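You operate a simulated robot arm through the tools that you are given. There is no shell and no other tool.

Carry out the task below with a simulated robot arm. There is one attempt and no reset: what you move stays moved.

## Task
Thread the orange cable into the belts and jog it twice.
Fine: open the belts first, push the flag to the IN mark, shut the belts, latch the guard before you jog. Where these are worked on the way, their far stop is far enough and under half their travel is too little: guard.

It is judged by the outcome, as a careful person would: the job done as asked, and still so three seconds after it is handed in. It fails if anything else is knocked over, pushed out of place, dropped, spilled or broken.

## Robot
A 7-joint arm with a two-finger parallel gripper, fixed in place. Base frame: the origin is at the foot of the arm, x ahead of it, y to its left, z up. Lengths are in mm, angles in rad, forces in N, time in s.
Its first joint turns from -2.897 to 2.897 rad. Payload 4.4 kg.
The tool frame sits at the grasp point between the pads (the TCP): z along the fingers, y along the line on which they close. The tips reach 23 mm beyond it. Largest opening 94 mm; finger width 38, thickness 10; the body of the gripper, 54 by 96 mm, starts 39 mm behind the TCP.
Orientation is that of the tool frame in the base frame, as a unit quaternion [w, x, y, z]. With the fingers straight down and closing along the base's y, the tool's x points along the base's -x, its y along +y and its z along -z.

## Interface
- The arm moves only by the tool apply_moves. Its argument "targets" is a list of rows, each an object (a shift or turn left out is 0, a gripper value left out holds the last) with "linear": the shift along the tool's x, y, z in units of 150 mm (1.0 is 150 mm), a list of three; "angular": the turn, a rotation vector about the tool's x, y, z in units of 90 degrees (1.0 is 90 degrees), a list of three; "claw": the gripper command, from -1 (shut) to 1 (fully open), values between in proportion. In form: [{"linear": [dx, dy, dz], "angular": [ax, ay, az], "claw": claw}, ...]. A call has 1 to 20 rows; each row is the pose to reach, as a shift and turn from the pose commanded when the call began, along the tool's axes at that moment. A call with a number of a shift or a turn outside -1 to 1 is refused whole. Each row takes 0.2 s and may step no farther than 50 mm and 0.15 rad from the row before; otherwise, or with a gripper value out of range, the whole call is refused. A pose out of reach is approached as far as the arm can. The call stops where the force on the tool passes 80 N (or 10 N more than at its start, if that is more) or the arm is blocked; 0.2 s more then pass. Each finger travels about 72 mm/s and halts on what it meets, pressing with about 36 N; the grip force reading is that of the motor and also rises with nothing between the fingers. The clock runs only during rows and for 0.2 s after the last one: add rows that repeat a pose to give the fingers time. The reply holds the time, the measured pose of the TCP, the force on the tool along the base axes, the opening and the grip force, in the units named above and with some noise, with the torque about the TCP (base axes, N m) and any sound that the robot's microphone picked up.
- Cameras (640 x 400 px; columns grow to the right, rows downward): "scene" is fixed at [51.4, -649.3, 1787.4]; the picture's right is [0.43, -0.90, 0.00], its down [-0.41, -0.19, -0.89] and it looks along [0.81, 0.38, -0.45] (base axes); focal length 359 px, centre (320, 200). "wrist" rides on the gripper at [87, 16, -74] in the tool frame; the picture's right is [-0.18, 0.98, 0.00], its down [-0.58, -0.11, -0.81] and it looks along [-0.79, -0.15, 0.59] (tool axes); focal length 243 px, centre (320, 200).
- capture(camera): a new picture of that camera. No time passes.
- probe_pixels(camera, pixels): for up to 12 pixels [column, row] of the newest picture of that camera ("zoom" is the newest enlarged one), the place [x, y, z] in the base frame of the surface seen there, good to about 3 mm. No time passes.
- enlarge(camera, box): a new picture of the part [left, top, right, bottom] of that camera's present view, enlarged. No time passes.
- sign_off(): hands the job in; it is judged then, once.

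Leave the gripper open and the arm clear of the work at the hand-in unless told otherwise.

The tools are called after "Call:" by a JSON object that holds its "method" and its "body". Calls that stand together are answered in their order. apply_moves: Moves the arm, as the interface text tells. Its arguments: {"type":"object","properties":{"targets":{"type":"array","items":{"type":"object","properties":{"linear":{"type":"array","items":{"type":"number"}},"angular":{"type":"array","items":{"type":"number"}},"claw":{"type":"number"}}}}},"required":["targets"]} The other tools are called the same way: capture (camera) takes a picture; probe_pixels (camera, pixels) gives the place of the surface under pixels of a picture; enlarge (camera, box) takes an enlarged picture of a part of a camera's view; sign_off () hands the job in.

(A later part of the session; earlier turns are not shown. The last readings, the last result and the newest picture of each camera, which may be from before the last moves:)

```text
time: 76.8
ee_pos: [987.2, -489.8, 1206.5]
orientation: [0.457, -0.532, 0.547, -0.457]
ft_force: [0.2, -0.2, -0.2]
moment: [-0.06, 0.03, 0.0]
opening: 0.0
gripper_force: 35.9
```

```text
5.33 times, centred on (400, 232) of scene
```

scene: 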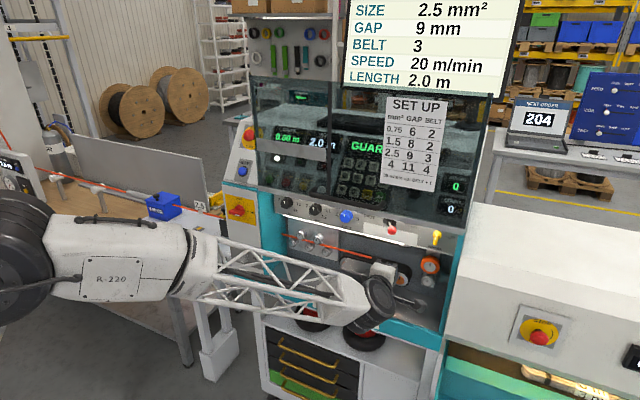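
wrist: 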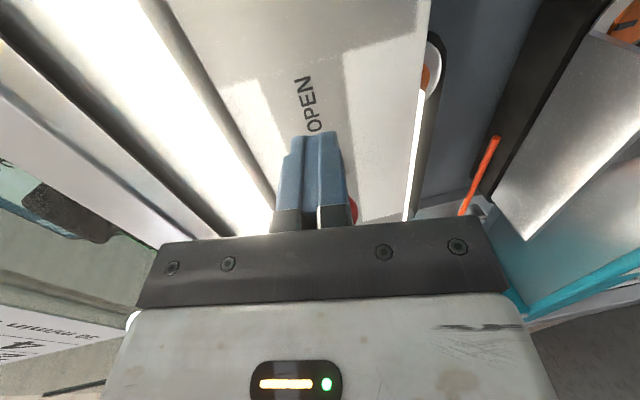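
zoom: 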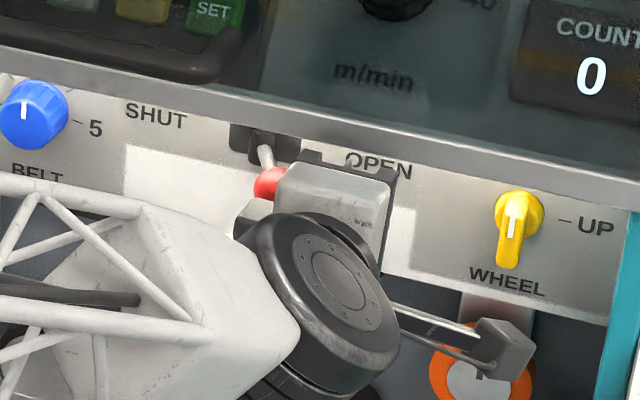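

The fingers are just right of the ball, with the hand clear of the guard edge and the WHEEL knob. I'll push the lever left (+Y) toward SHUT in about 10 mm steps.

Call:
{"method": "apply_moves", "body": {"targets": [{"linear": [-0.07, 0.02, 0.002]}, {"linear": [-0.14, 0.025, 0.002]}, {"linear": [-0.21, 0.027, 0.002]}, {"linear": [-0.28, 0.028, 0.002]}, {"linear": [-0.34, 0.03, 0.002]}, {"linear": [-0.39, 0.031, 0.002]}]}}

Call:
{"method": "enlarge", "body": {"camera": "scene", "box": [340, 195, 460, 270]}}

Call:
{"method": "capture", "body": {"camera": "wrist"}}

```text
time: 78.2
ee_pos: [987.6, -431.2, 1198.4]
orientation: [0.458, -0.531, 0.547, -0.456]
ft_force: [0.6, 0.3, -0.3]
moment: [0.02, 0.02, -0.02]
opening: 0.0
gripper_force: 36.1
```

```text
5.33 times, centred on (400, 232) of scene
```

zoom: 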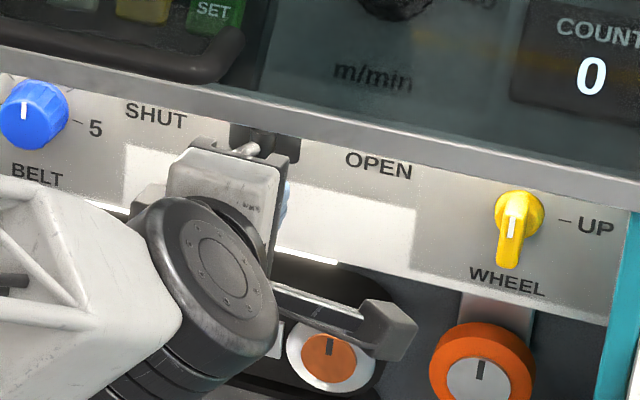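

```text
taken
```

wrist: 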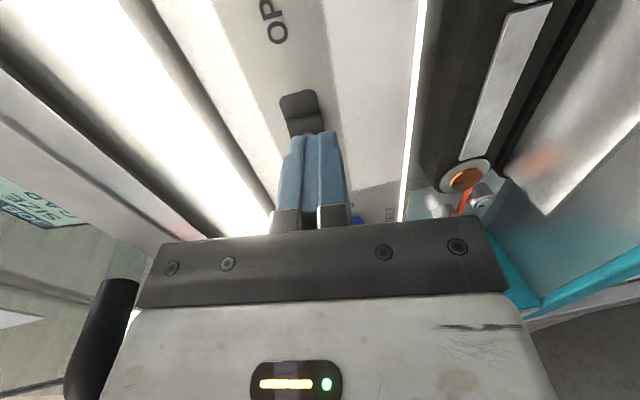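

The upper belt has come down and the lever leans left. I'll push a few more millimetres until I feel the stop.

Call:
{"method": "apply_moves", "body": {"targets": [{"linear": [-0.02, 0, 0]}, {"linear": [-0.04, 0, 0]}, {"linear": [-0.055, 0, 0]}, {"linear": [-0.07, 0, 0]}]}}

```text
time: 79.2
ee_pos: [986.2, -428.8, 1200.1]
orientation: [0.455, -0.53, 0.55, -0.458]
ft_force: [0.9, -32.8, -2.2]
moment: [-0.02, -0.12, -0.47]
opening: 0.2
gripper_force: 35.5
stopped in row 4: the force on the tool passed its limit at 86 N (the readings are from after the stop); the commanded pose is now the measured one
```

The lever is at the SHUT stop. I'll back off to the right, then straight out, and check the belts and cable.

Call:
{"method": "apply_moves", "body": {"targets": [{"linear": [0.08, 0, 0]}, {"linear": [0.16, 0, 0]}, {"linear": [0.155, 0.048, -0.29]}, {"linear": [0.15, 0.096, -0.585]}, {"linear": [0.145, 0.145, -0.88]}]}}

Call:
{"method": "capture", "body": {"camera": "scene"}}

Call:
{"method": "enlarge", "body": {"camera": "scene", "box": [270, 200, 440, 306]}}

Call:
{"method": "enlarge", "body": {"camera": "scene", "box": [150, 165, 250, 240]}}

```text
time: 80.4
ee_pos: [852.0, -443.4, 1201.0]
orientation: [0.456, -0.531, 0.549, -0.457]
ft_force: [0.6, -0.5, -0.7]
moment: [-0.02, -0.06, 0.02]
opening: 0.0
gripper_force: 36.0
```

```text
taken
```

scene: 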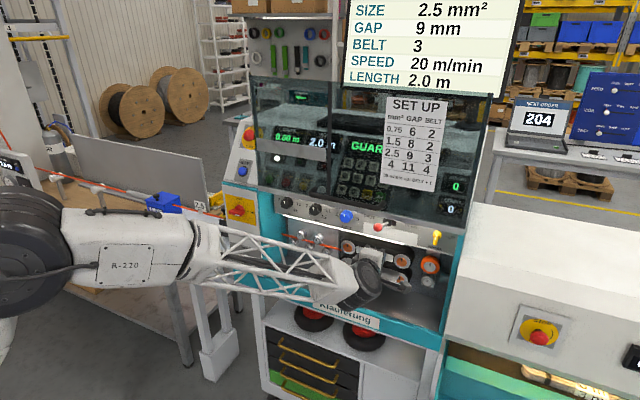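

```text
3.76 times, centred on (355, 253) of scene
```

zoom: 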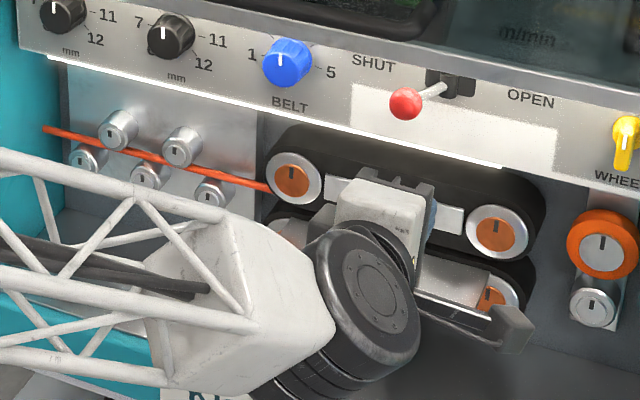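

```text
5.33 times, centred on (200, 202) of scene
```

zoom: 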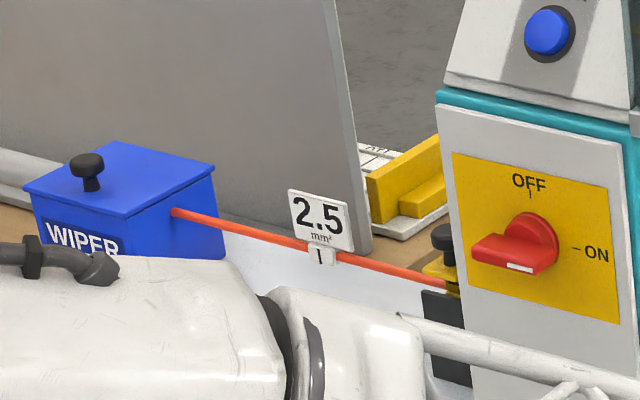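

The belts are shut on the cable and the flag is still on the mark. Next is the guard: I'll move in front of the raised handle with the fingers open.

Call:
{"method": "apply_moves", "body": {"targets": [{"linear": [-0.177, -0.15, -0.047], "claw": 0.3}, {"linear": [-0.354, -0.3, -0.093], "claw": 0.3}, {"linear": [-0.532, -0.45, -0.14], "claw": 0.3}, {"linear": [-0.709, -0.6, -0.186], "claw": 0.3}, {"linear": [-0.886, -0.75, -0.233], "claw": 0.3}]}}

Call:
{"method": "capture", "body": {"camera": "wrist"}}

Call:
{"method": "capture", "body": {"camera": "scene"}}

```text
time: 81.6
ee_pos: [838.5, -314.3, 1319.5]
orientation: [0.457, -0.53, 0.549, -0.457]
ft_force: [0.4, -0.4, -0.5]
moment: [0.0, -0.04, -0.02]
opening: 61.3
gripper_force: 0.0
```

```text
taken
```

wrist: 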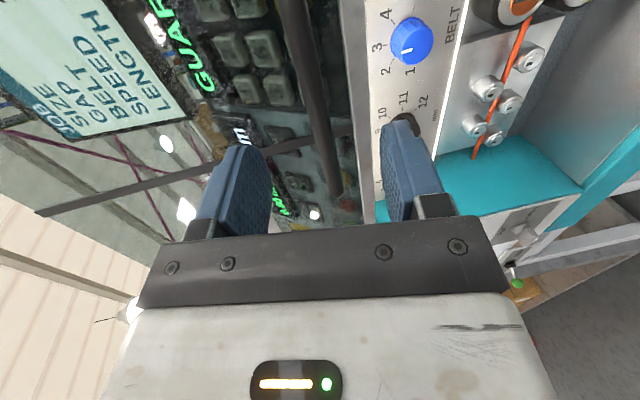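

```text
taken
```

scene: 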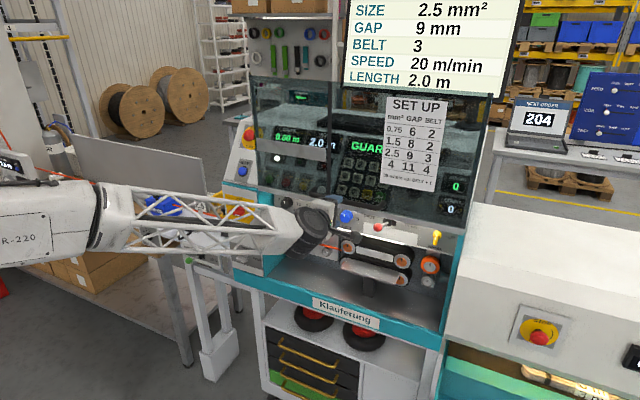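

I see the handle bar between the fingers (wrist columns ~290–335). I'll probe its height.

Call:
{"method": "probe_pixels", "body": {"camera": "wrist", "pixels": [[295, 40], [308, 80], [320, 120], [330, 160], [336, 185], [355, 80]]}}

```text
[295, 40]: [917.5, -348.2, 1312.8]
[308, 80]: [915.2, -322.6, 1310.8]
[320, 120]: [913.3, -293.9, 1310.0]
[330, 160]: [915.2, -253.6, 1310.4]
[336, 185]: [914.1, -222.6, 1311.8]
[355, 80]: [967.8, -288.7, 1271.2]
```

The bar is at z≈1311. I'll advance to it and cage it.

Call:
{"method": "apply_moves", "body": {"targets": [{"linear": [-0.015, -0.02, 0.28]}, {"linear": [-0.03, -0.039, 0.552]}, {"linear": [-0.03, -0.039, 0.552], "claw": -0.3}, {"linear": [-0.03, -0.039, 0.552], "claw": -0.5}, {"linear": [-0.03, -0.039, 0.552], "claw": -0.5}]}}

Call:
{"method": "capture", "body": {"camera": "wrist"}}

```text
time: 82.8
ee_pos: [921.8, -310.8, 1311.1]
orientation: [0.456, -0.53, 0.549, -0.457]
ft_force: [-0.6, -0.4, -0.3]
moment: [0.0, 0.04, -0.01]
opening: 23.6
gripper_force: 0.0
```

```text
taken
```

wrist: 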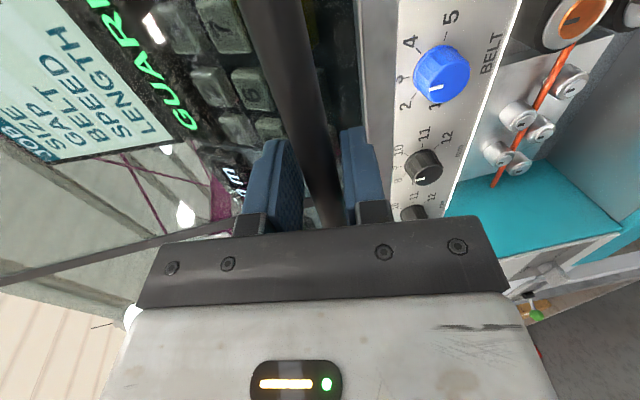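

The bar is caged. I'll lower the guard 150 mm.

Call:
{"method": "apply_moves", "body": {"targets": [{"linear": [0.003, 0.164, 0.027]}, {"linear": [0.005, 0.328, 0.055]}, {"linear": [0.008, 0.493, 0.082]}, {"linear": [0.011, 0.657, 0.11]}, {"linear": [0.013, 0.821, 0.137]}, {"linear": [0.016, 0.985, 0.165]}]}}

Call:
{"method": "apply_moves", "body": {"targets": [{"linear": [0.003, 0.164, 0.027]}, {"linear": [0.005, 0.328, 0.055]}, {"linear": [0.008, 0.493, 0.082]}, {"linear": [0.011, 0.657, 0.11]}, {"linear": [0.013, 0.821, 0.137]}, {"linear": [0.016, 0.985, 0.165]}]}}

Call:
{"method": "capture", "body": {"camera": "scene"}}

```text
time: 84.2
ee_pos: [921.7, -311.0, 1160.2]
orientation: [0.456, -0.531, 0.55, -0.456]
ft_force: [0.5, 0.1, 0.2]
moment: [-0.02, 0.01, 0.01]
opening: 23.4
gripper_force: 0.1
```

```text
time: 85.6
ee_pos: [921.1, -309.9, 1010.9]
orientation: [0.456, -0.531, 0.55, -0.457]
ft_force: [0.8, -0.2, 0.5]
moment: [-0.01, 0.02, 0.01]
opening: 23.6
gripper_force: 0.0
```

```text
taken
```

scene: 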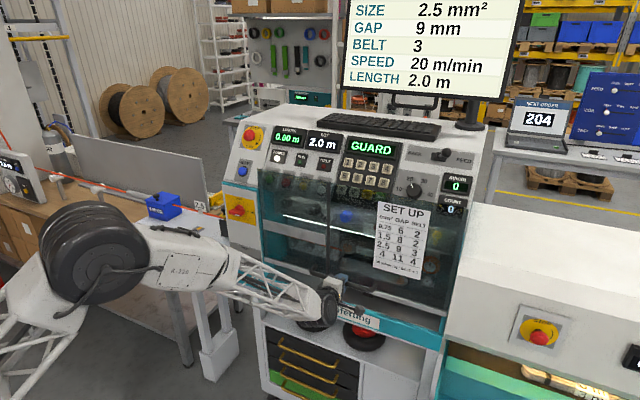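

The guard is nearly down. I'll lower another 80 mm, then ease down onto the closed stop.

Call:
{"method": "apply_moves", "body": {"targets": [{"linear": [0.002, 0.131, 0.022]}, {"linear": [0.004, 0.263, 0.044]}, {"linear": [0.006, 0.394, 0.066]}, {"linear": [0.008, 0.5, 0.084]}, {"linear": [0.009, 0.545, 0.091]}]}}

Call:
{"method": "apply_moves", "body": {"targets": [{"linear": [0, 0.02, 0.003]}, {"linear": [0.001, 0.04, 0.007]}, {"linear": [0.001, 0.06, 0.01]}, {"linear": [0.001, 0.08, 0.013]}]}}

Call:
{"method": "capture", "body": {"camera": "scene"}}

Call:
{"method": "probe_pixels", "body": {"camera": "scene", "pixels": [[314, 292], [316, 285], [370, 311], [342, 303]]}}

```text
time: 86.8
ee_pos: [920.5, -311.2, 927.4]
orientation: [0.456, -0.53, 0.55, -0.457]
ft_force: [-0.1, 0.3, -0.4]
moment: [-0.01, 0.0, 0.0]
opening: 23.6
gripper_force: 0.0
```

```text
time: 87.8
ee_pos: [922.2, -310.9, 918.4]
orientation: [0.457, -0.53, 0.549, -0.457]
ft_force: [-1.4, -0.6, 16.6]
moment: [-0.26, -0.04, -0.02]
opening: 30.3
gripper_force: 8.0
```

```text
taken
```

scene: 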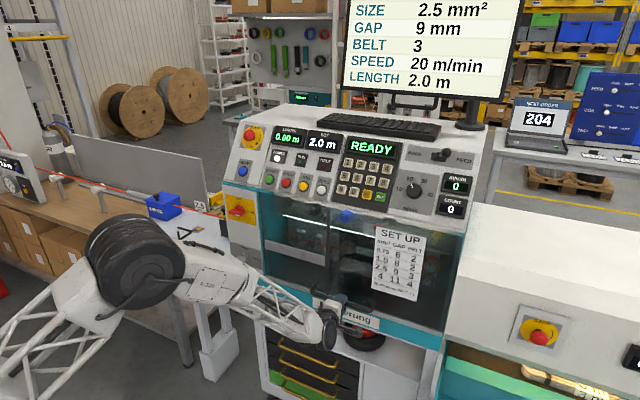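

```text
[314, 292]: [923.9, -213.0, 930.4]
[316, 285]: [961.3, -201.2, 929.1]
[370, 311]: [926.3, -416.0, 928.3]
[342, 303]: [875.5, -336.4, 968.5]
```

The guard is down on its stop and the display reads READY. I'll open the fingers and back out.

Call:
{"method": "apply_moves", "body": {"targets": [{"linear": [0, -0.04, -0.006], "claw": 0.3}, {"linear": [0, -0.06, -0.01], "claw": 0.3}, {"linear": [0, -0.06, -0.01], "claw": 0.3}]}}

Call:
{"method": "apply_moves", "body": {"targets": [{"linear": [0, -0.05, -0.3]}, {"linear": [0, -0.1, -0.6]}, {"linear": [0, -0.15, -0.9]}]}}

Call:
{"method": "enlarge", "body": {"camera": "scene", "box": [200, 190, 440, 340]}}

```text
time: 88.6
ee_pos: [921.1, -311.3, 924.9]
orientation: [0.456, -0.53, 0.549, -0.457]
ft_force: [-0.2, 0.8, 0.1]
moment: [0.0, 0.0, -0.04]
opening: 61.3
gripper_force: 0.1
```

```text
time: 89.4
ee_pos: [791.0, -308.3, 969.6]
orientation: [0.456, -0.531, 0.549, -0.457]
ft_force: [-0.9, -0.5, 0.0]
moment: [-0.01, -0.04, 0.0]
opening: 61.1
gripper_force: 0.1
```

```text
2.67 times, centred on (320, 265) of scene
```

zoom: 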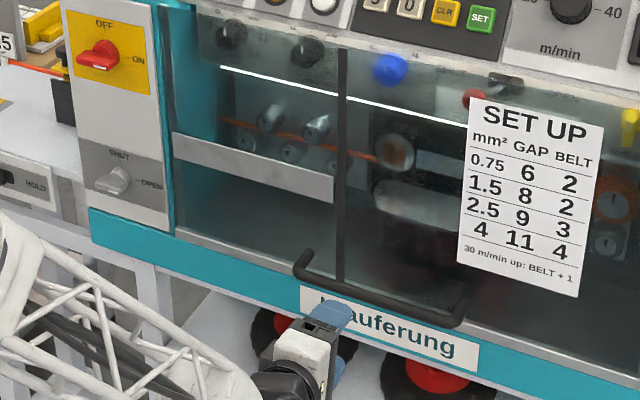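

The guard is closed. Now I'll turn the latch knob back from OPEN to SHUT. I'll go to the left in front of the machine, and on the way back re-create the pose I ended the first turn with.

Call:
{"method": "apply_moves", "body": {"targets": [{"linear": [-0.242, 0.002, 0.014], "claw": -0.3}, {"linear": [-0.484, 0.003, 0.027], "claw": -0.3}, {"linear": [-0.726, 0.005, 0.04], "claw": -0.3}, {"linear": [-0.968, 0.006, 0.054], "claw": -0.3}]}}

Call:
{"method": "apply_moves", "body": {"targets": [{"linear": [-0.233, 0.002, 0.005]}, {"linear": [-0.467, 0.003, 0.01]}]}}

```text
time: 90.4
ee_pos: [804.1, -163.0, 970.7]
orientation: [0.456, -0.53, 0.549, -0.457]
ft_force: [0.1, -0.6, 0.7]
moment: [-0.02, 0.01, -0.01]
opening: 32.7
gripper_force: 0.1
```

```text
time: 91.2
ee_pos: [853.3, -99.4, 855.2]
orientation: [0.415, -0.564, 0.591, -0.4]
ft_force: [-0.2, -0.5, -1.1]
moment: [0.02, -0.07, -0.02]
opening: 32.8
gripper_force: 0.0
stopped in row 2: the arm was blocked; the commanded pose is now the measured one
```

The arm jumped to z≈855 near y≈-100, the same awkward spot as before. I'll check the scene.

Call:
{"method": "capture", "body": {"camera": "scene"}}

Call:
{"method": "enlarge", "body": {"camera": "scene", "box": [180, 240, 340, 340]}}

```text
taken
```

scene: 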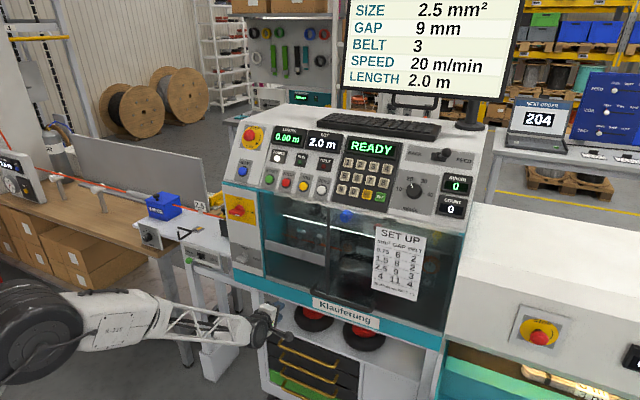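

```text
4.00 times, centred on (260, 290) of scene
```

zoom: 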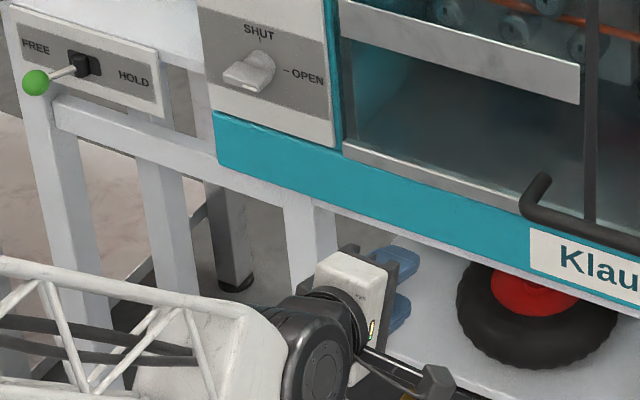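

Nothing is touched. I'll use the route that worked before instead: go up and back right, roll to camera-on-top with a 31° downward pitch, then come to the knob's front and make the quarter turn in free air there.

Call:
{"method": "apply_moves", "body": {"targets": [{"linear": [0.161, -0.146, -0.155]}, {"linear": [0.322, -0.293, -0.31]}, {"linear": [0.484, -0.439, -0.464]}, {"linear": [0.645, -0.585, -0.619]}]}}

```text
time: 92.2
ee_pos: [791.0, -198.0, 963.6]
orientation: [0.413, -0.565, 0.593, -0.399]
ft_force: [0.0, -0.5, -0.3]
moment: [-0.01, 0.0, -0.02]
opening: 32.9
gripper_force: 0.0
```

Now I'll roll back -90° while rising to about (731, -198, 1063).

Call:
{"method": "apply_moves", "body": {"targets": [{"linear": [-0.002, -0.041, -0.05], "angular": [0, 0, -0.0833]}, {"linear": [-0.003, -0.082, -0.1], "angular": [0, 0, -0.1667]}, {"linear": [-0.005, -0.123, -0.15], "angular": [0, 0, -0.25]}, {"linear": [-0.006, -0.164, -0.2], "angular": [0, 0, -0.3333]}, {"linear": [-0.008, -0.205, -0.25], "angular": [0, 0, -0.4167]}, {"linear": [-0.01, -0.247, -0.3], "angular": [0, 0, -0.5]}, {"linear": [-0.011, -0.288, -0.35], "angular": [0, 0, -0.5833]}, {"linear": [-0.013, -0.329, -0.4], "angular": [0, 0, -0.6667]}, {"linear": [-0.014, -0.37, -0.45], "angular": [0, 0, -0.75]}, {"linear": [-0.016, -0.411, -0.5], "angular": [0, 0, -0.8333]}, {"linear": [-0.018, -0.452, -0.55], "angular": [0, 0, -0.9167]}, {"linear": [-0.019, -0.493, -0.6], "angular": [0, 0, -1.0]}]}}

```text
time: 94.8
ee_pos: [731.8, -199.1, 1061.4]
orientation: [-0.009, 0.818, -0.02, 0.574]
ft_force: [0.0, -0.3, 0.1]
moment: [-0.02, 0.02, 0.05]
opening: 32.7
gripper_force: 0.1
```

Next I'll pitch to 31° down and move left 150 mm.

Call:
{"method": "apply_moves", "body": {"targets": [{"linear": [-0.011, -0.25, -0.002], "angular": [0, -0.032, 0]}, {"linear": [-0.022, -0.5, -0.004], "angular": [0, -0.064, 0]}, {"linear": [-0.032, -0.75, -0.006], "angular": [0, -0.096, 0]}, {"linear": [-0.043, -0.999, -0.008], "angular": [0, -0.128, 0]}]}}

Call:
{"method": "apply_moves", "body": {"targets": [{"linear": [-0.01, -0.25, -0.002]}, {"linear": [-0.02, -0.5, -0.004]}, {"linear": [-0.03, -0.75, -0.006]}, {"linear": [-0.04, -0.98, -0.008]}]}}

```text
time: 95.8
ee_pos: [732.1, -48.7, 1062.0]
orientation: [-0.011, 0.872, -0.02, 0.49]
ft_force: [-0.6, 0.4, -0.7]
moment: [-0.01, 0.01, -0.03]
opening: 33.0
gripper_force: 0.1
```

```text
time: 96.8
ee_pos: [732.0, 98.0, 1064.2]
orientation: [-0.011, 0.872, -0.02, 0.489]
ft_force: [-0.4, 1.6, -0.2]
moment: [-0.02, 0.08, 0.0]
opening: 32.7
gripper_force: 0.1
```

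At (732, 98, 1064) with 31° pitch. I'll move forward along the fingers to about (843, 100, 985).

Call:
{"method": "apply_moves", "body": {"targets": [{"linear": [-0.02, 0, 0.29]}, {"linear": [-0.04, 0, 0.58]}, {"linear": [-0.06, 0, 0.867]}]}}

Call:
{"method": "capture", "body": {"camera": "wrist"}}

```text
time: 97.6
ee_pos: [837.1, 99.8, 990.0]
orientation: [-0.013, 0.872, -0.018, 0.49]
ft_force: [0.5, 0.2, 0.3]
moment: [-0.01, 0.01, 0.02]
opening: 32.9
gripper_force: 0.2
```

```text
taken
```

wrist: 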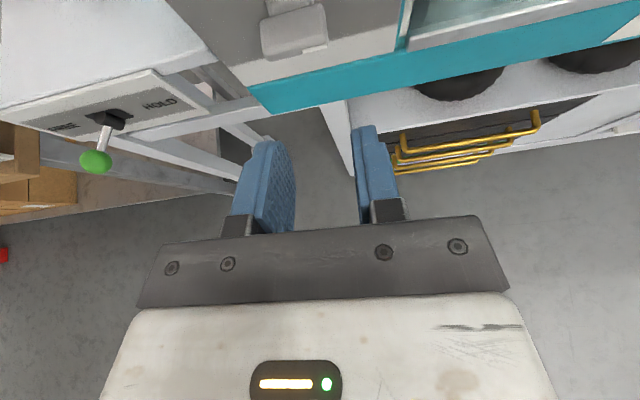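

The knob (bar horizontal) is ahead. I'll make the +90° turn about the X axis here in free air while shifting to the earlier pre-grasp point (841, 59, 957).

Call:
{"method": "apply_moves", "body": {"targets": [{"linear": [-0.013, 0.0233, 0.0112], "angular": [0.0434, -0.002, 0.0711]}, {"linear": [-0.026, 0.0467, 0.0223], "angular": [0.0868, -0.004, 0.1422]}, {"linear": [-0.039, 0.07, 0.0335], "angular": [0.1303, -0.006, 0.2133]}, {"linear": [-0.052, 0.0933, 0.0447], "angular": [0.1737, -0.008, 0.2843]}, {"linear": [-0.065, 0.1167, 0.0558], "angular": [0.2171, -0.01, 0.3554]}, {"linear": [-0.078, 0.14, 0.067], "angular": [0.2605, -0.012, 0.4265]}, {"linear": [-0.091, 0.1633, 0.0782], "angular": [0.3039, -0.014, 0.4976]}, {"linear": [-0.104, 0.1867, 0.0893], "angular": [0.3473, -0.016, 0.5687]}, {"linear": [-0.117, 0.21, 0.1005], "angular": [0.3908, -0.018, 0.6398]}, {"linear": [-0.13, 0.2333, 0.1117], "angular": [0.4342, -0.02, 0.7108]}, {"linear": [-0.143, 0.2567, 0.1228], "angular": [0.4776, -0.022, 0.7819]}, {"linear": [-0.156, 0.28, 0.134], "angular": [0.521, -0.024, 0.853]}]}}

Call:
{"method": "capture", "body": {"camera": "wrist"}}

Call:
{"method": "enlarge", "body": {"camera": "scene", "box": [200, 220, 280, 290]}}

```text
time: 100.2
ee_pos: [842.1, 59.1, 957.7]
orientation: [0.626, -0.608, 0.36, -0.331]
ft_force: [-0.2, -0.2, -0.7]
moment: [-0.04, 0.02, 0.01]
opening: 32.9
gripper_force: 0.0
```

```text
taken
```

wrist: 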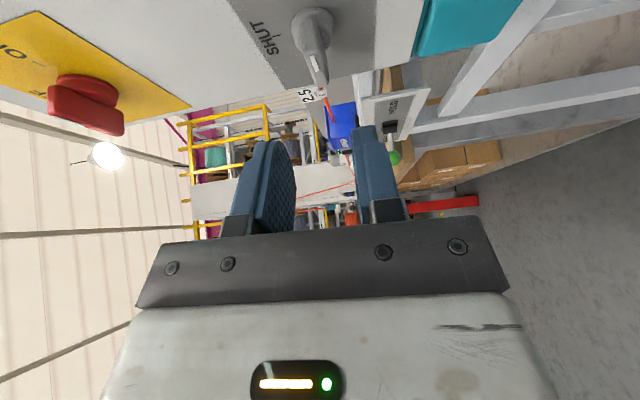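

```text
5.71 times, centred on (240, 255) of scene
```

zoom: 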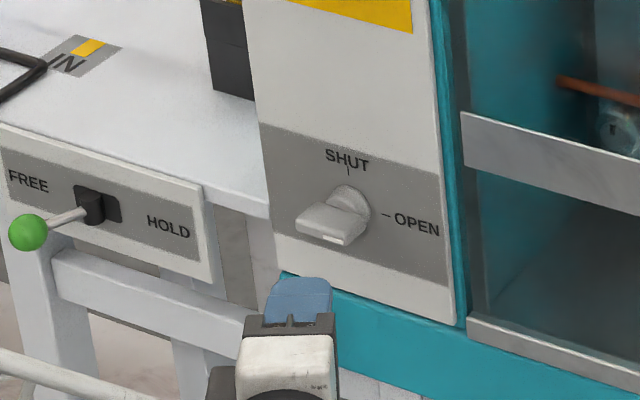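

This matches the earlier pose, with the fingers closing vertically on either side of the horizontal bar. I'll advance 89 mm so the pads straddle the bar, then narrow the gap to about 15 mm.

Call:
{"method": "apply_moves", "body": {"targets": [{"linear": [0.007, -0.001, 0.2]}, {"linear": [0.013, -0.003, 0.4]}, {"linear": [0.02, -0.004, 0.596]}]}}

Call:
{"method": "apply_moves", "body": {"targets": [{"claw": -0.6}, {"claw": -0.69}, {"claw": -0.69}]}}

Call:
{"method": "capture", "body": {"camera": "wrist"}}

```text
time: 101.0
ee_pos: [919.9, 102.8, 957.1]
orientation: [0.625, -0.609, 0.359, -0.331]
ft_force: [0.1, -0.7, 0.7]
moment: [-0.01, 0.01, 0.03]
opening: 33.0
gripper_force: 0.0
```

```text
time: 101.8
ee_pos: [919.9, 102.3, 957.2]
orientation: [0.625, -0.609, 0.359, -0.332]
ft_force: [1.7, 1.0, 4.3]
moment: [-0.09, -0.11, 0.03]
opening: 16.7
gripper_force: 3.0
```

```text
taken
```

wrist: 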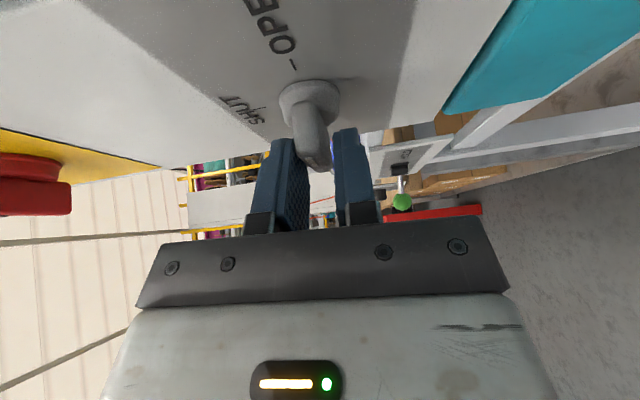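

The bar is caged with light contact. I'll turn back -45° about the knob axis.

Call:
{"method": "apply_moves", "body": {"targets": [{"linear": [-0.0004, -0.0047, 0.0001], "angular": [-0.029, 0.0013, -0.0474]}, {"linear": [-0.001, -0.0092, 0.0004], "angular": [-0.058, 0.0026, -0.0948]}, {"linear": [-0.002, -0.0137, 0.001], "angular": [-0.0869, 0.0038, -0.1422]}, {"linear": [-0.0036, -0.018, 0.0017], "angular": [-0.1159, 0.0051, -0.1896]}, {"linear": [-0.0053, -0.0223, 0.0026], "angular": [-0.1449, 0.0064, -0.2369]}, {"linear": [-0.0074, -0.0264, 0.0037], "angular": [-0.1739, 0.0077, -0.2843]}, {"linear": [-0.0097, -0.0302, 0.005], "angular": [-0.2028, 0.0089, -0.3317]}, {"linear": [-0.0123, -0.0338, 0.0065], "angular": [-0.2318, 0.0102, -0.3791]}, {"linear": [-0.0151, -0.0371, 0.0082], "angular": [-0.2608, 0.0115, -0.4265]}]}}

Call:
{"method": "capture", "body": {"camera": "wrist"}}

```text
time: 103.8
ee_pos: [918.2, 104.2, 963.2]
orientation: [-0.345, 0.802, -0.204, 0.444]
ft_force: [0.3, 0.7, 1.8]
moment: [0.02, -0.02, 0.05]
opening: 15.2
gripper_force: 1.2
```

```text
taken
```

wrist: 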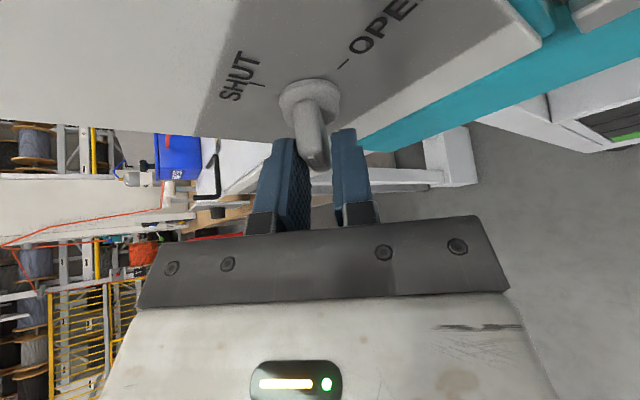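

The knob follows. Another -48° completes the turn to SHUT, slightly past to take up the play.

Call:
{"method": "apply_moves", "body": {"targets": [{"linear": [-0.0004, -0.0047, 0.0001], "angular": [-0.029, 0.0013, -0.0474]}, {"linear": [-0.001, -0.0092, 0.0004], "angular": [-0.058, 0.0026, -0.0948]}, {"linear": [-0.002, -0.0137, 0.001], "angular": [-0.0869, 0.0038, -0.1422]}, {"linear": [-0.0036, -0.018, 0.0017], "angular": [-0.1159, 0.0051, -0.1896]}, {"linear": [-0.0053, -0.0223, 0.0026], "angular": [-0.1449, 0.0064, -0.2369]}, {"linear": [-0.0074, -0.0264, 0.0037], "angular": [-0.1739, 0.0077, -0.2843]}, {"linear": [-0.0097, -0.0302, 0.005], "angular": [-0.2028, 0.0089, -0.3317]}, {"linear": [-0.0123, -0.0338, 0.0065], "angular": [-0.2318, 0.0102, -0.3791]}, {"linear": [-0.0151, -0.0371, 0.0082], "angular": [-0.2608, 0.0115, -0.4265]}, {"linear": [-0.017, -0.039, 0.009], "angular": [-0.2782, 0.0122, -0.455]}]}}

Call:
{"method": "capture", "body": {"camera": "wrist"}}

Call:
{"method": "enlarge", "body": {"camera": "scene", "box": [200, 220, 280, 290]}}

```text
time: 105.3
ee_pos: [924.6, 110.5, 958.8]
orientation: [-0.111, 0.869, -0.076, 0.476]
ft_force: [-99.5, -5.2, 30.2]
moment: [-0.03, -1.54, 0.66]
opening: 15.1
gripper_force: 0.4
stopped in row 7: the force on the tool passed its limit at 161 N (the readings are from after the stop); the commanded pose is now the measured one
```

```text
taken
```

wrist: 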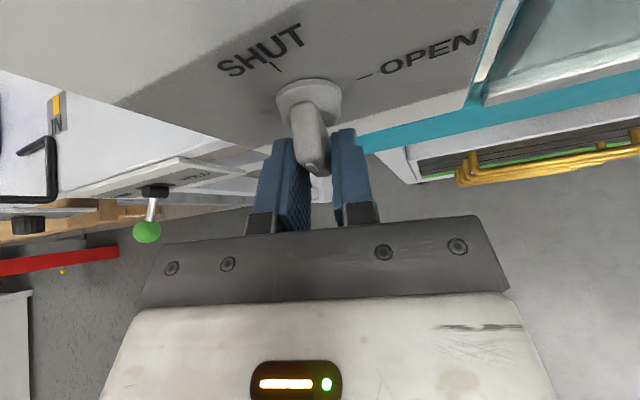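

```text
5.71 times, centred on (240, 255) of scene
```

zoom: 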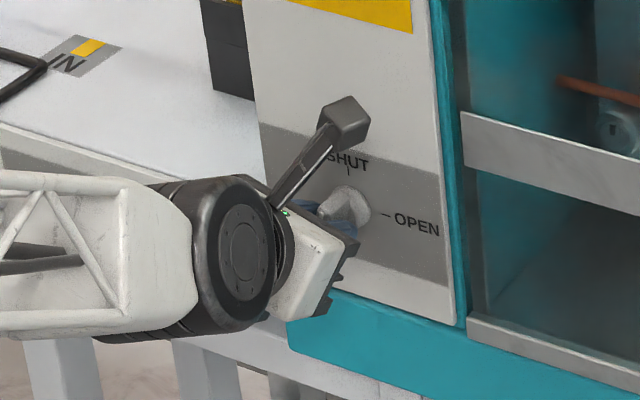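

The hand was driven about 6 mm into the knob and the force peaked, so the arm deviated from the commanded path. I'll relieve it right away by backing off about 10 mm along the tool.

Call:
{"method": "apply_moves", "body": {"targets": [{"linear": [0.006, -0.005, -0.032]}, {"linear": [0.013, -0.011, -0.064]}]}}

Call:
{"method": "capture", "body": {"camera": "wrist"}}

```text
time: 105.9
ee_pos: [918.6, 110.3, 963.8]
orientation: [-0.112, 0.869, -0.077, 0.475]
ft_force: [-0.2, -1.4, 0.9]
moment: [-0.07, 0.01, -0.07]
opening: 14.7
gripper_force: 1.5
```

```text
taken
```

wrist: 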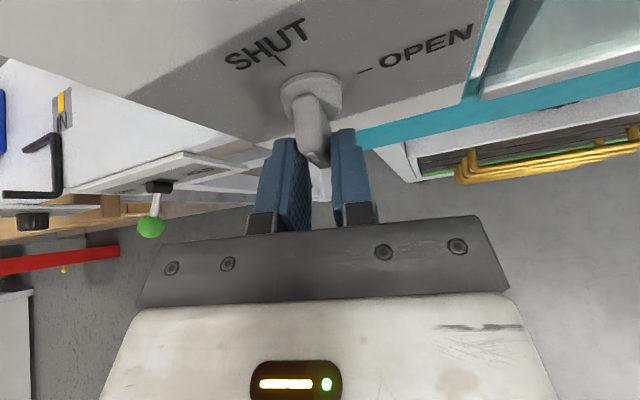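

It's relieved, with the knob about 16° short of SHUT. I'll continue in small 4° steps and watch for deviation.

Call:
{"method": "apply_moves", "body": {"targets": [{"angular": [-0.0238, 0.0012, -0.0375]}, {"angular": [-0.0476, 0.0023, -0.075]}]}}

```text
time: 106.5
ee_pos: [917.0, 110.4, 964.0]
orientation: [-0.065, 0.875, -0.049, 0.477]
ft_force: [1.2, 0.6, 0.1]
moment: [-0.04, 0.0, 0.03]
opening: 15.4
gripper_force: 1.2
```

That worked. Continuing another -12° in small steps.

Call:
{"method": "apply_moves", "body": {"targets": [{"angular": [-0.0238, 0.0012, -0.0375]}, {"angular": [-0.0476, 0.0023, -0.075]}, {"angular": [-0.0715, 0.0035, -0.1125]}]}}

Call:
{"method": "capture", "body": {"camera": "wrist"}}

Call:
{"method": "enlarge", "body": {"camera": "scene", "box": [200, 220, 280, 290]}}

```text
time: 107.3
ee_pos: [918.1, 110.0, 964.3]
orientation: [0.041, 0.875, 0.008, 0.482]
ft_force: [-0.8, 6.3, -1.4]
moment: [0.12, -0.05, 0.1]
opening: 17.0
gripper_force: 2.5
```

```text
taken
```

wrist: 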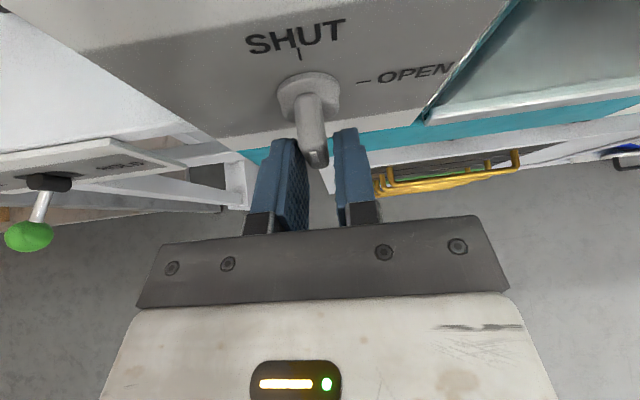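

```text
5.71 times, centred on (240, 255) of scene
```

zoom: 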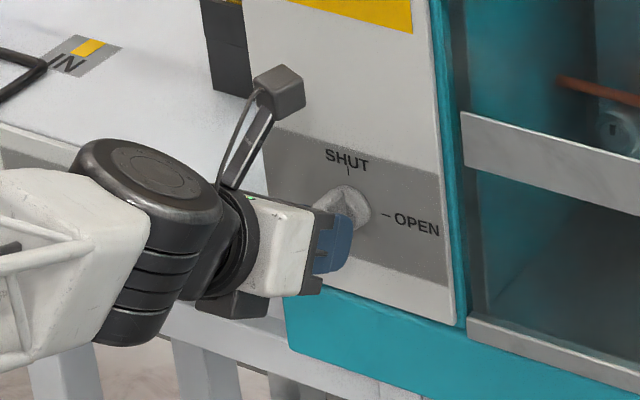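

The bar is vertical at SHUT and a light 6 N side load shows it's at its stop. I'll open and back straight out to verify.

Call:
{"method": "apply_moves", "body": {"targets": [{"claw": -0.3}, {"claw": -0.3}, {"linear": [0, 0, -0.25], "claw": -0.3}, {"linear": [0, 0, -0.5], "claw": -0.3}, {"linear": [0, 0, -0.75], "claw": -0.3}]}}

Call:
{"method": "capture", "body": {"camera": "wrist"}}

Call:
{"method": "capture", "body": {"camera": "scene"}}

Call:
{"method": "enlarge", "body": {"camera": "scene", "box": [200, 220, 280, 290]}}

```text
time: 108.5
ee_pos: [823.4, 116.8, 1024.3]
orientation: [0.041, 0.875, 0.008, 0.482]
ft_force: [0.4, 1.2, 0.8]
moment: [-0.02, -0.04, 0.02]
opening: 32.8
gripper_force: 0.2
```

```text
taken
```

wrist: 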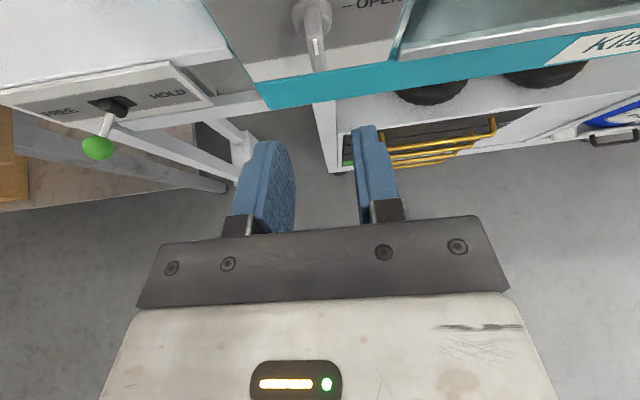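

```text
taken
```

scene: 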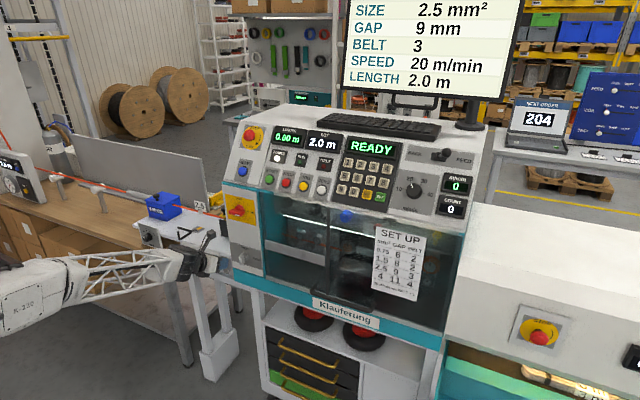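

```text
5.71 times, centred on (240, 255) of scene
```

zoom: 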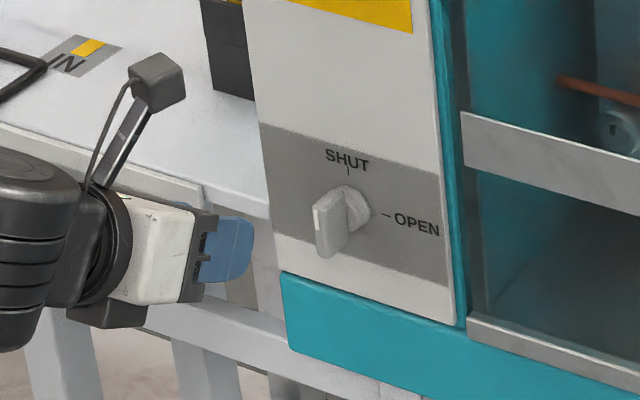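

The latch knob is at SHUT and the display reads READY. Next come the JOG presses, so I'll close the fingers and move up and right in front of the control panel, squaring up the small roll.

Call:
{"method": "apply_moves", "body": {"targets": [{"linear": [0.149, 0.174, -0.089], "angular": [0.005, 0, 0.009], "claw": -1}, {"linear": [0.298, 0.348, -0.178], "angular": [0.011, 0, 0.017], "claw": -1}, {"linear": [0.446, 0.523, -0.266], "angular": [0.016, 0, 0.026], "claw": -1}, {"linear": [0.595, 0.697, -0.355], "angular": [0.022, 0, 0.034], "claw": -1}, {"linear": [0.744, 0.871, -0.444], "angular": [0.027, 0, 0.043], "claw": -1}]}}

Call:
{"method": "apply_moves", "body": {"targets": [{"linear": [0.169, 0.181, -0.107]}, {"linear": [0.338, 0.363, -0.214]}, {"linear": [0.507, 0.544, -0.321]}, {"linear": [0.676, 0.726, -0.428]}, {"linear": [0.845, 0.907, -0.535]}]}}

Call:
{"method": "capture", "body": {"camera": "wrist"}}

Call:
{"method": "capture", "body": {"camera": "scene"}}

```text
time: 109.7
ee_pos: [822.8, -5.4, 1162.0]
orientation: [0.006, 0.876, -0.011, 0.482]
ft_force: [-0.5, -0.1, 0.0]
moment: [-0.02, 0.0, 0.03]
opening: 0.0
gripper_force: 36.1
```

```text
time: 110.9
ee_pos: [821.0, -141.5, 1312.5]
orientation: [0.006, 0.876, -0.013, 0.482]
ft_force: [0.0, -0.4, 0.2]
moment: [0.02, 0.0, -0.04]
opening: 0.0
gripper_force: 35.1
```

```text
taken
```

wrist: 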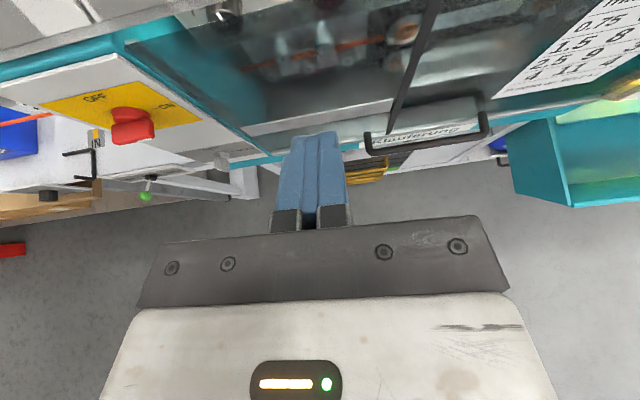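

```text
taken
```

scene: 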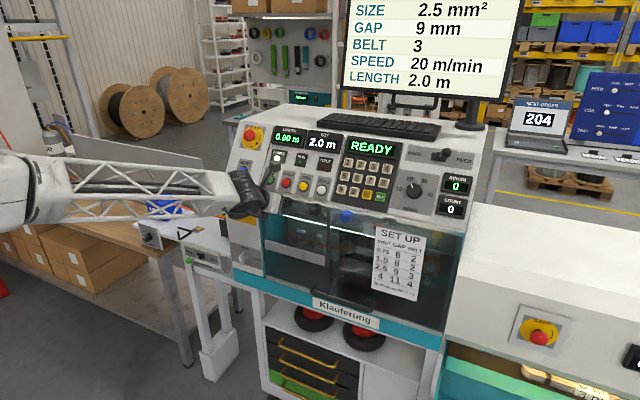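

The arm is in front of the panel. I'll zoom on the buttons and probe the JOG button precisely.

Call:
{"method": "enlarge", "body": {"camera": "scene", "box": [265, 160, 345, 210]}}

```text
8.00 times, centred on (305, 185) of scene
```

zoom: 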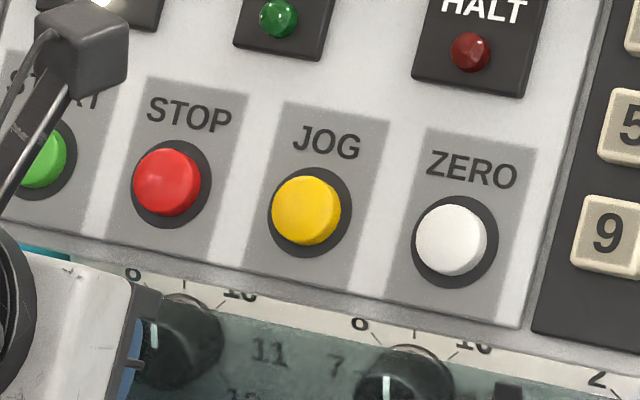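

Call:
{"method": "probe_pixels", "body": {"camera": "zoom", "pixels": [[303, 212], [285, 205], [322, 218], [303, 195], [305, 235], [335, 190], [275, 235], [330, 145], [346, 215], [165, 185], [450, 240], [360, 180]]}}

```text
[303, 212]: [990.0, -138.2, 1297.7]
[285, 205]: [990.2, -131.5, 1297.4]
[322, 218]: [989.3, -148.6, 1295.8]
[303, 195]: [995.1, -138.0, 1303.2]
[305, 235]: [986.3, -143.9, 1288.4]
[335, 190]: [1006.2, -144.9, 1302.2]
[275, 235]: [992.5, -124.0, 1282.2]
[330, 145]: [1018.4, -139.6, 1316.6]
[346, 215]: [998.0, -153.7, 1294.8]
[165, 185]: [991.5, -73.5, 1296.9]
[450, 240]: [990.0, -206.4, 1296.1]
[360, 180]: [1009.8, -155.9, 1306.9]
```

The JOG cap's centre is at (990, -139, 1297), and the tool axis is nearly square to the panel. I'll go to a point about 30 mm off the cap.

Call:
{"method": "apply_moves", "body": {"targets": [{"linear": [0.172, -0.016, 0.218]}, {"linear": [0.343, -0.032, 0.435]}, {"linear": [0.515, -0.0485, 0.653]}]}}

Call:
{"method": "capture", "body": {"camera": "wrist"}}

Call:
{"method": "enlarge", "body": {"camera": "scene", "box": [245, 130, 365, 205]}}

```text
time: 111.7
ee_pos: [942.4, -136.4, 1326.9]
orientation: [0.006, 0.876, -0.011, 0.483]
ft_force: [-1.0, 0.1, 0.2]
moment: [-0.04, 0.03, -0.03]
opening: 0.0
gripper_force: 36.3
```

```text
taken
```

wrist: 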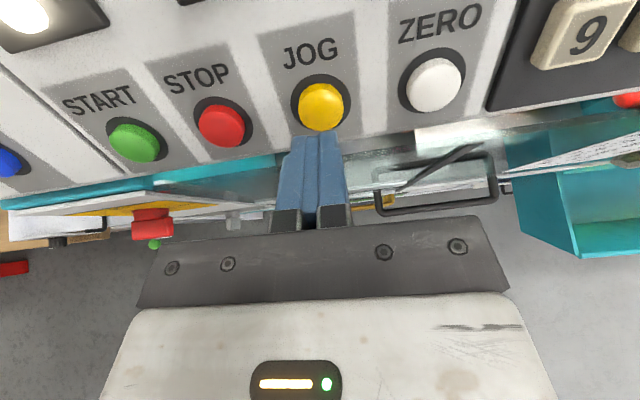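

```text
5.33 times, centred on (305, 168) of scene
```

zoom: 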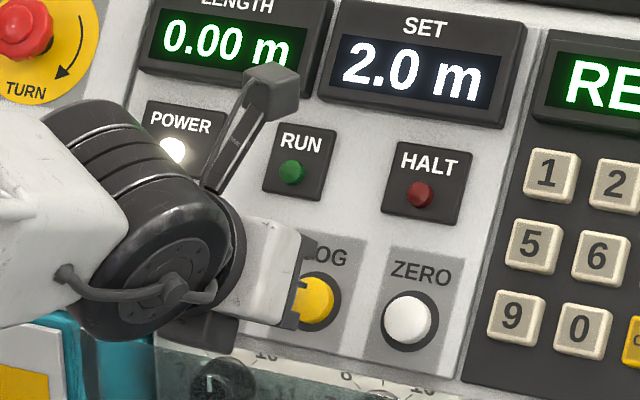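

The fingers are lined up with JOG (wrist column ~320), about 33 mm from the cap. I'll do the first press: approach, push in about 6 mm, and release in the same call.

Call:
{"method": "apply_moves", "body": {"targets": [{"linear": [0, 0.004, 0.12]}, {"linear": [0, 0.006, 0.2]}, {"linear": [0, 0.006, 0.225]}, {"linear": [0, 0.006, 0.245]}, {"linear": [0, 0.006, 0.26]}, {"linear": [0, 0.006, 0.2]}, {"linear": [0, 0.006, 0.12]}]}}

Call:
{"method": "capture", "body": {"camera": "scene"}}

Call:
{"method": "enlarge", "body": {"camera": "scene", "box": [245, 120, 485, 270]}}

```text
time: 113.3
ee_pos: [959.8, -137.6, 1315.5]
orientation: [0.005, 0.876, -0.011, 0.482]
ft_force: [1.0, -0.7, -0.1]
moment: [-0.01, -0.02, 0.0]
opening: 0.0
gripper_force: 35.8
heard: click
```

```text
taken
```

scene: 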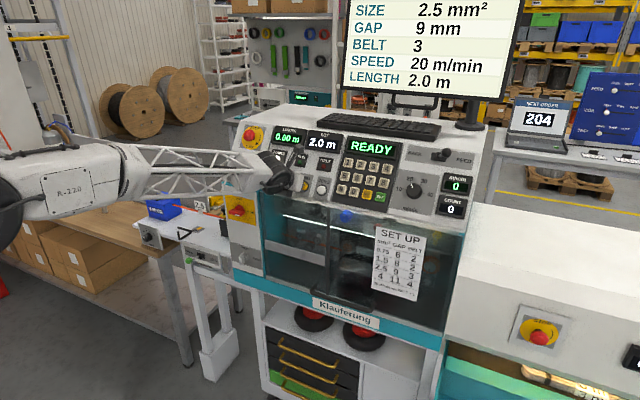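

```text
2.67 times, centred on (365, 195) of scene
```

zoom: 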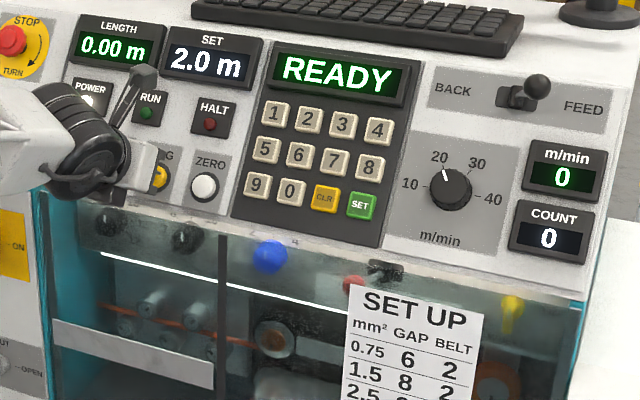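

A click was heard. I'll check for any effect: the LENGTH display, the flag and the cable.

Call:
{"method": "enlarge", "body": {"camera": "scene", "box": [262, 125, 322, 165]}}

Call:
{"method": "enlarge", "body": {"camera": "scene", "box": [150, 165, 250, 240]}}

Call:
{"method": "enlarge", "body": {"camera": "scene", "box": [270, 200, 440, 306]}}

```text
10.00 times, centred on (292, 145) of scene
```

zoom: 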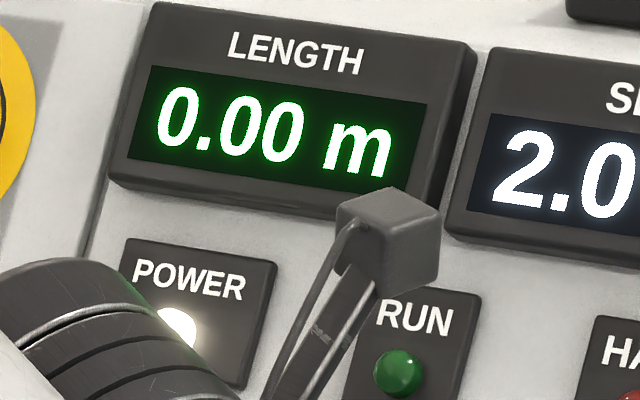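

```text
5.33 times, centred on (200, 202) of scene
```

zoom: 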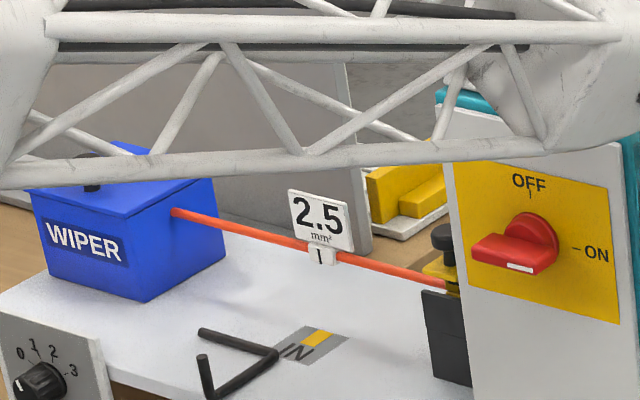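

```text
3.76 times, centred on (355, 253) of scene
```

zoom: 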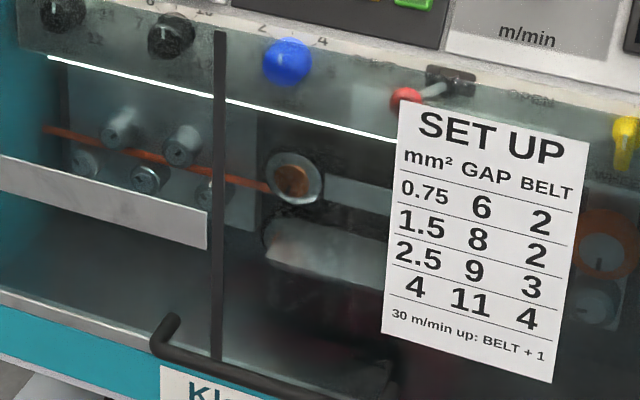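

The flag and display show no change, but the measuring wheel's black mark looks turned compared with before. I'll zoom in on the wheel and rollers to record their present state.

Call:
{"method": "enlarge", "body": {"camera": "scene", "box": [410, 245, 450, 285]}}

Call:
{"method": "enlarge", "body": {"camera": "scene", "box": [270, 215, 360, 275]}}

Call:
{"method": "capture", "body": {"camera": "wrist"}}

```text
10.00 times, centred on (430, 265) of scene
```

zoom: 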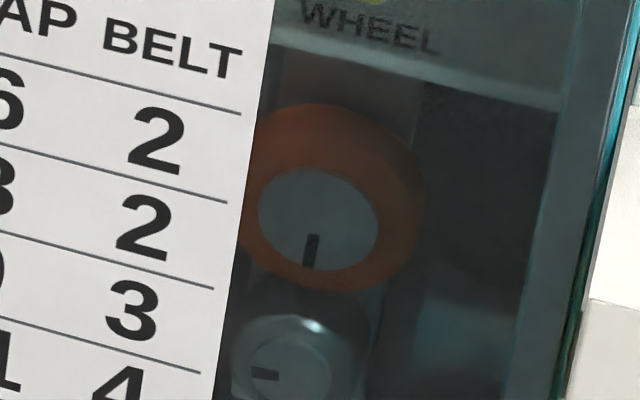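

```text
6.67 times, centred on (315, 245) of scene
```

zoom: 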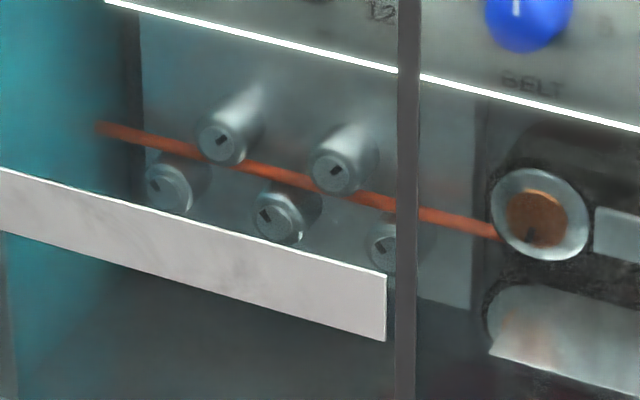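

```text
taken
```

wrist: 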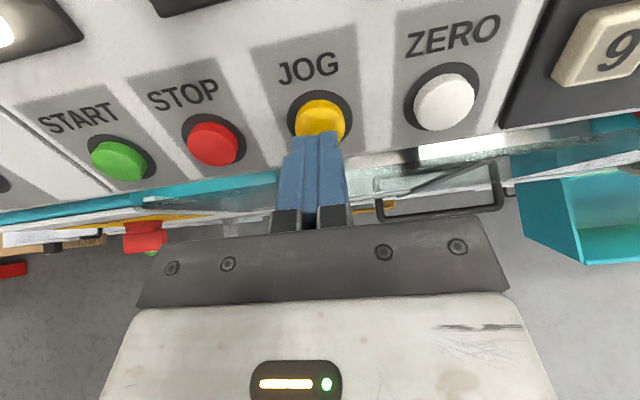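

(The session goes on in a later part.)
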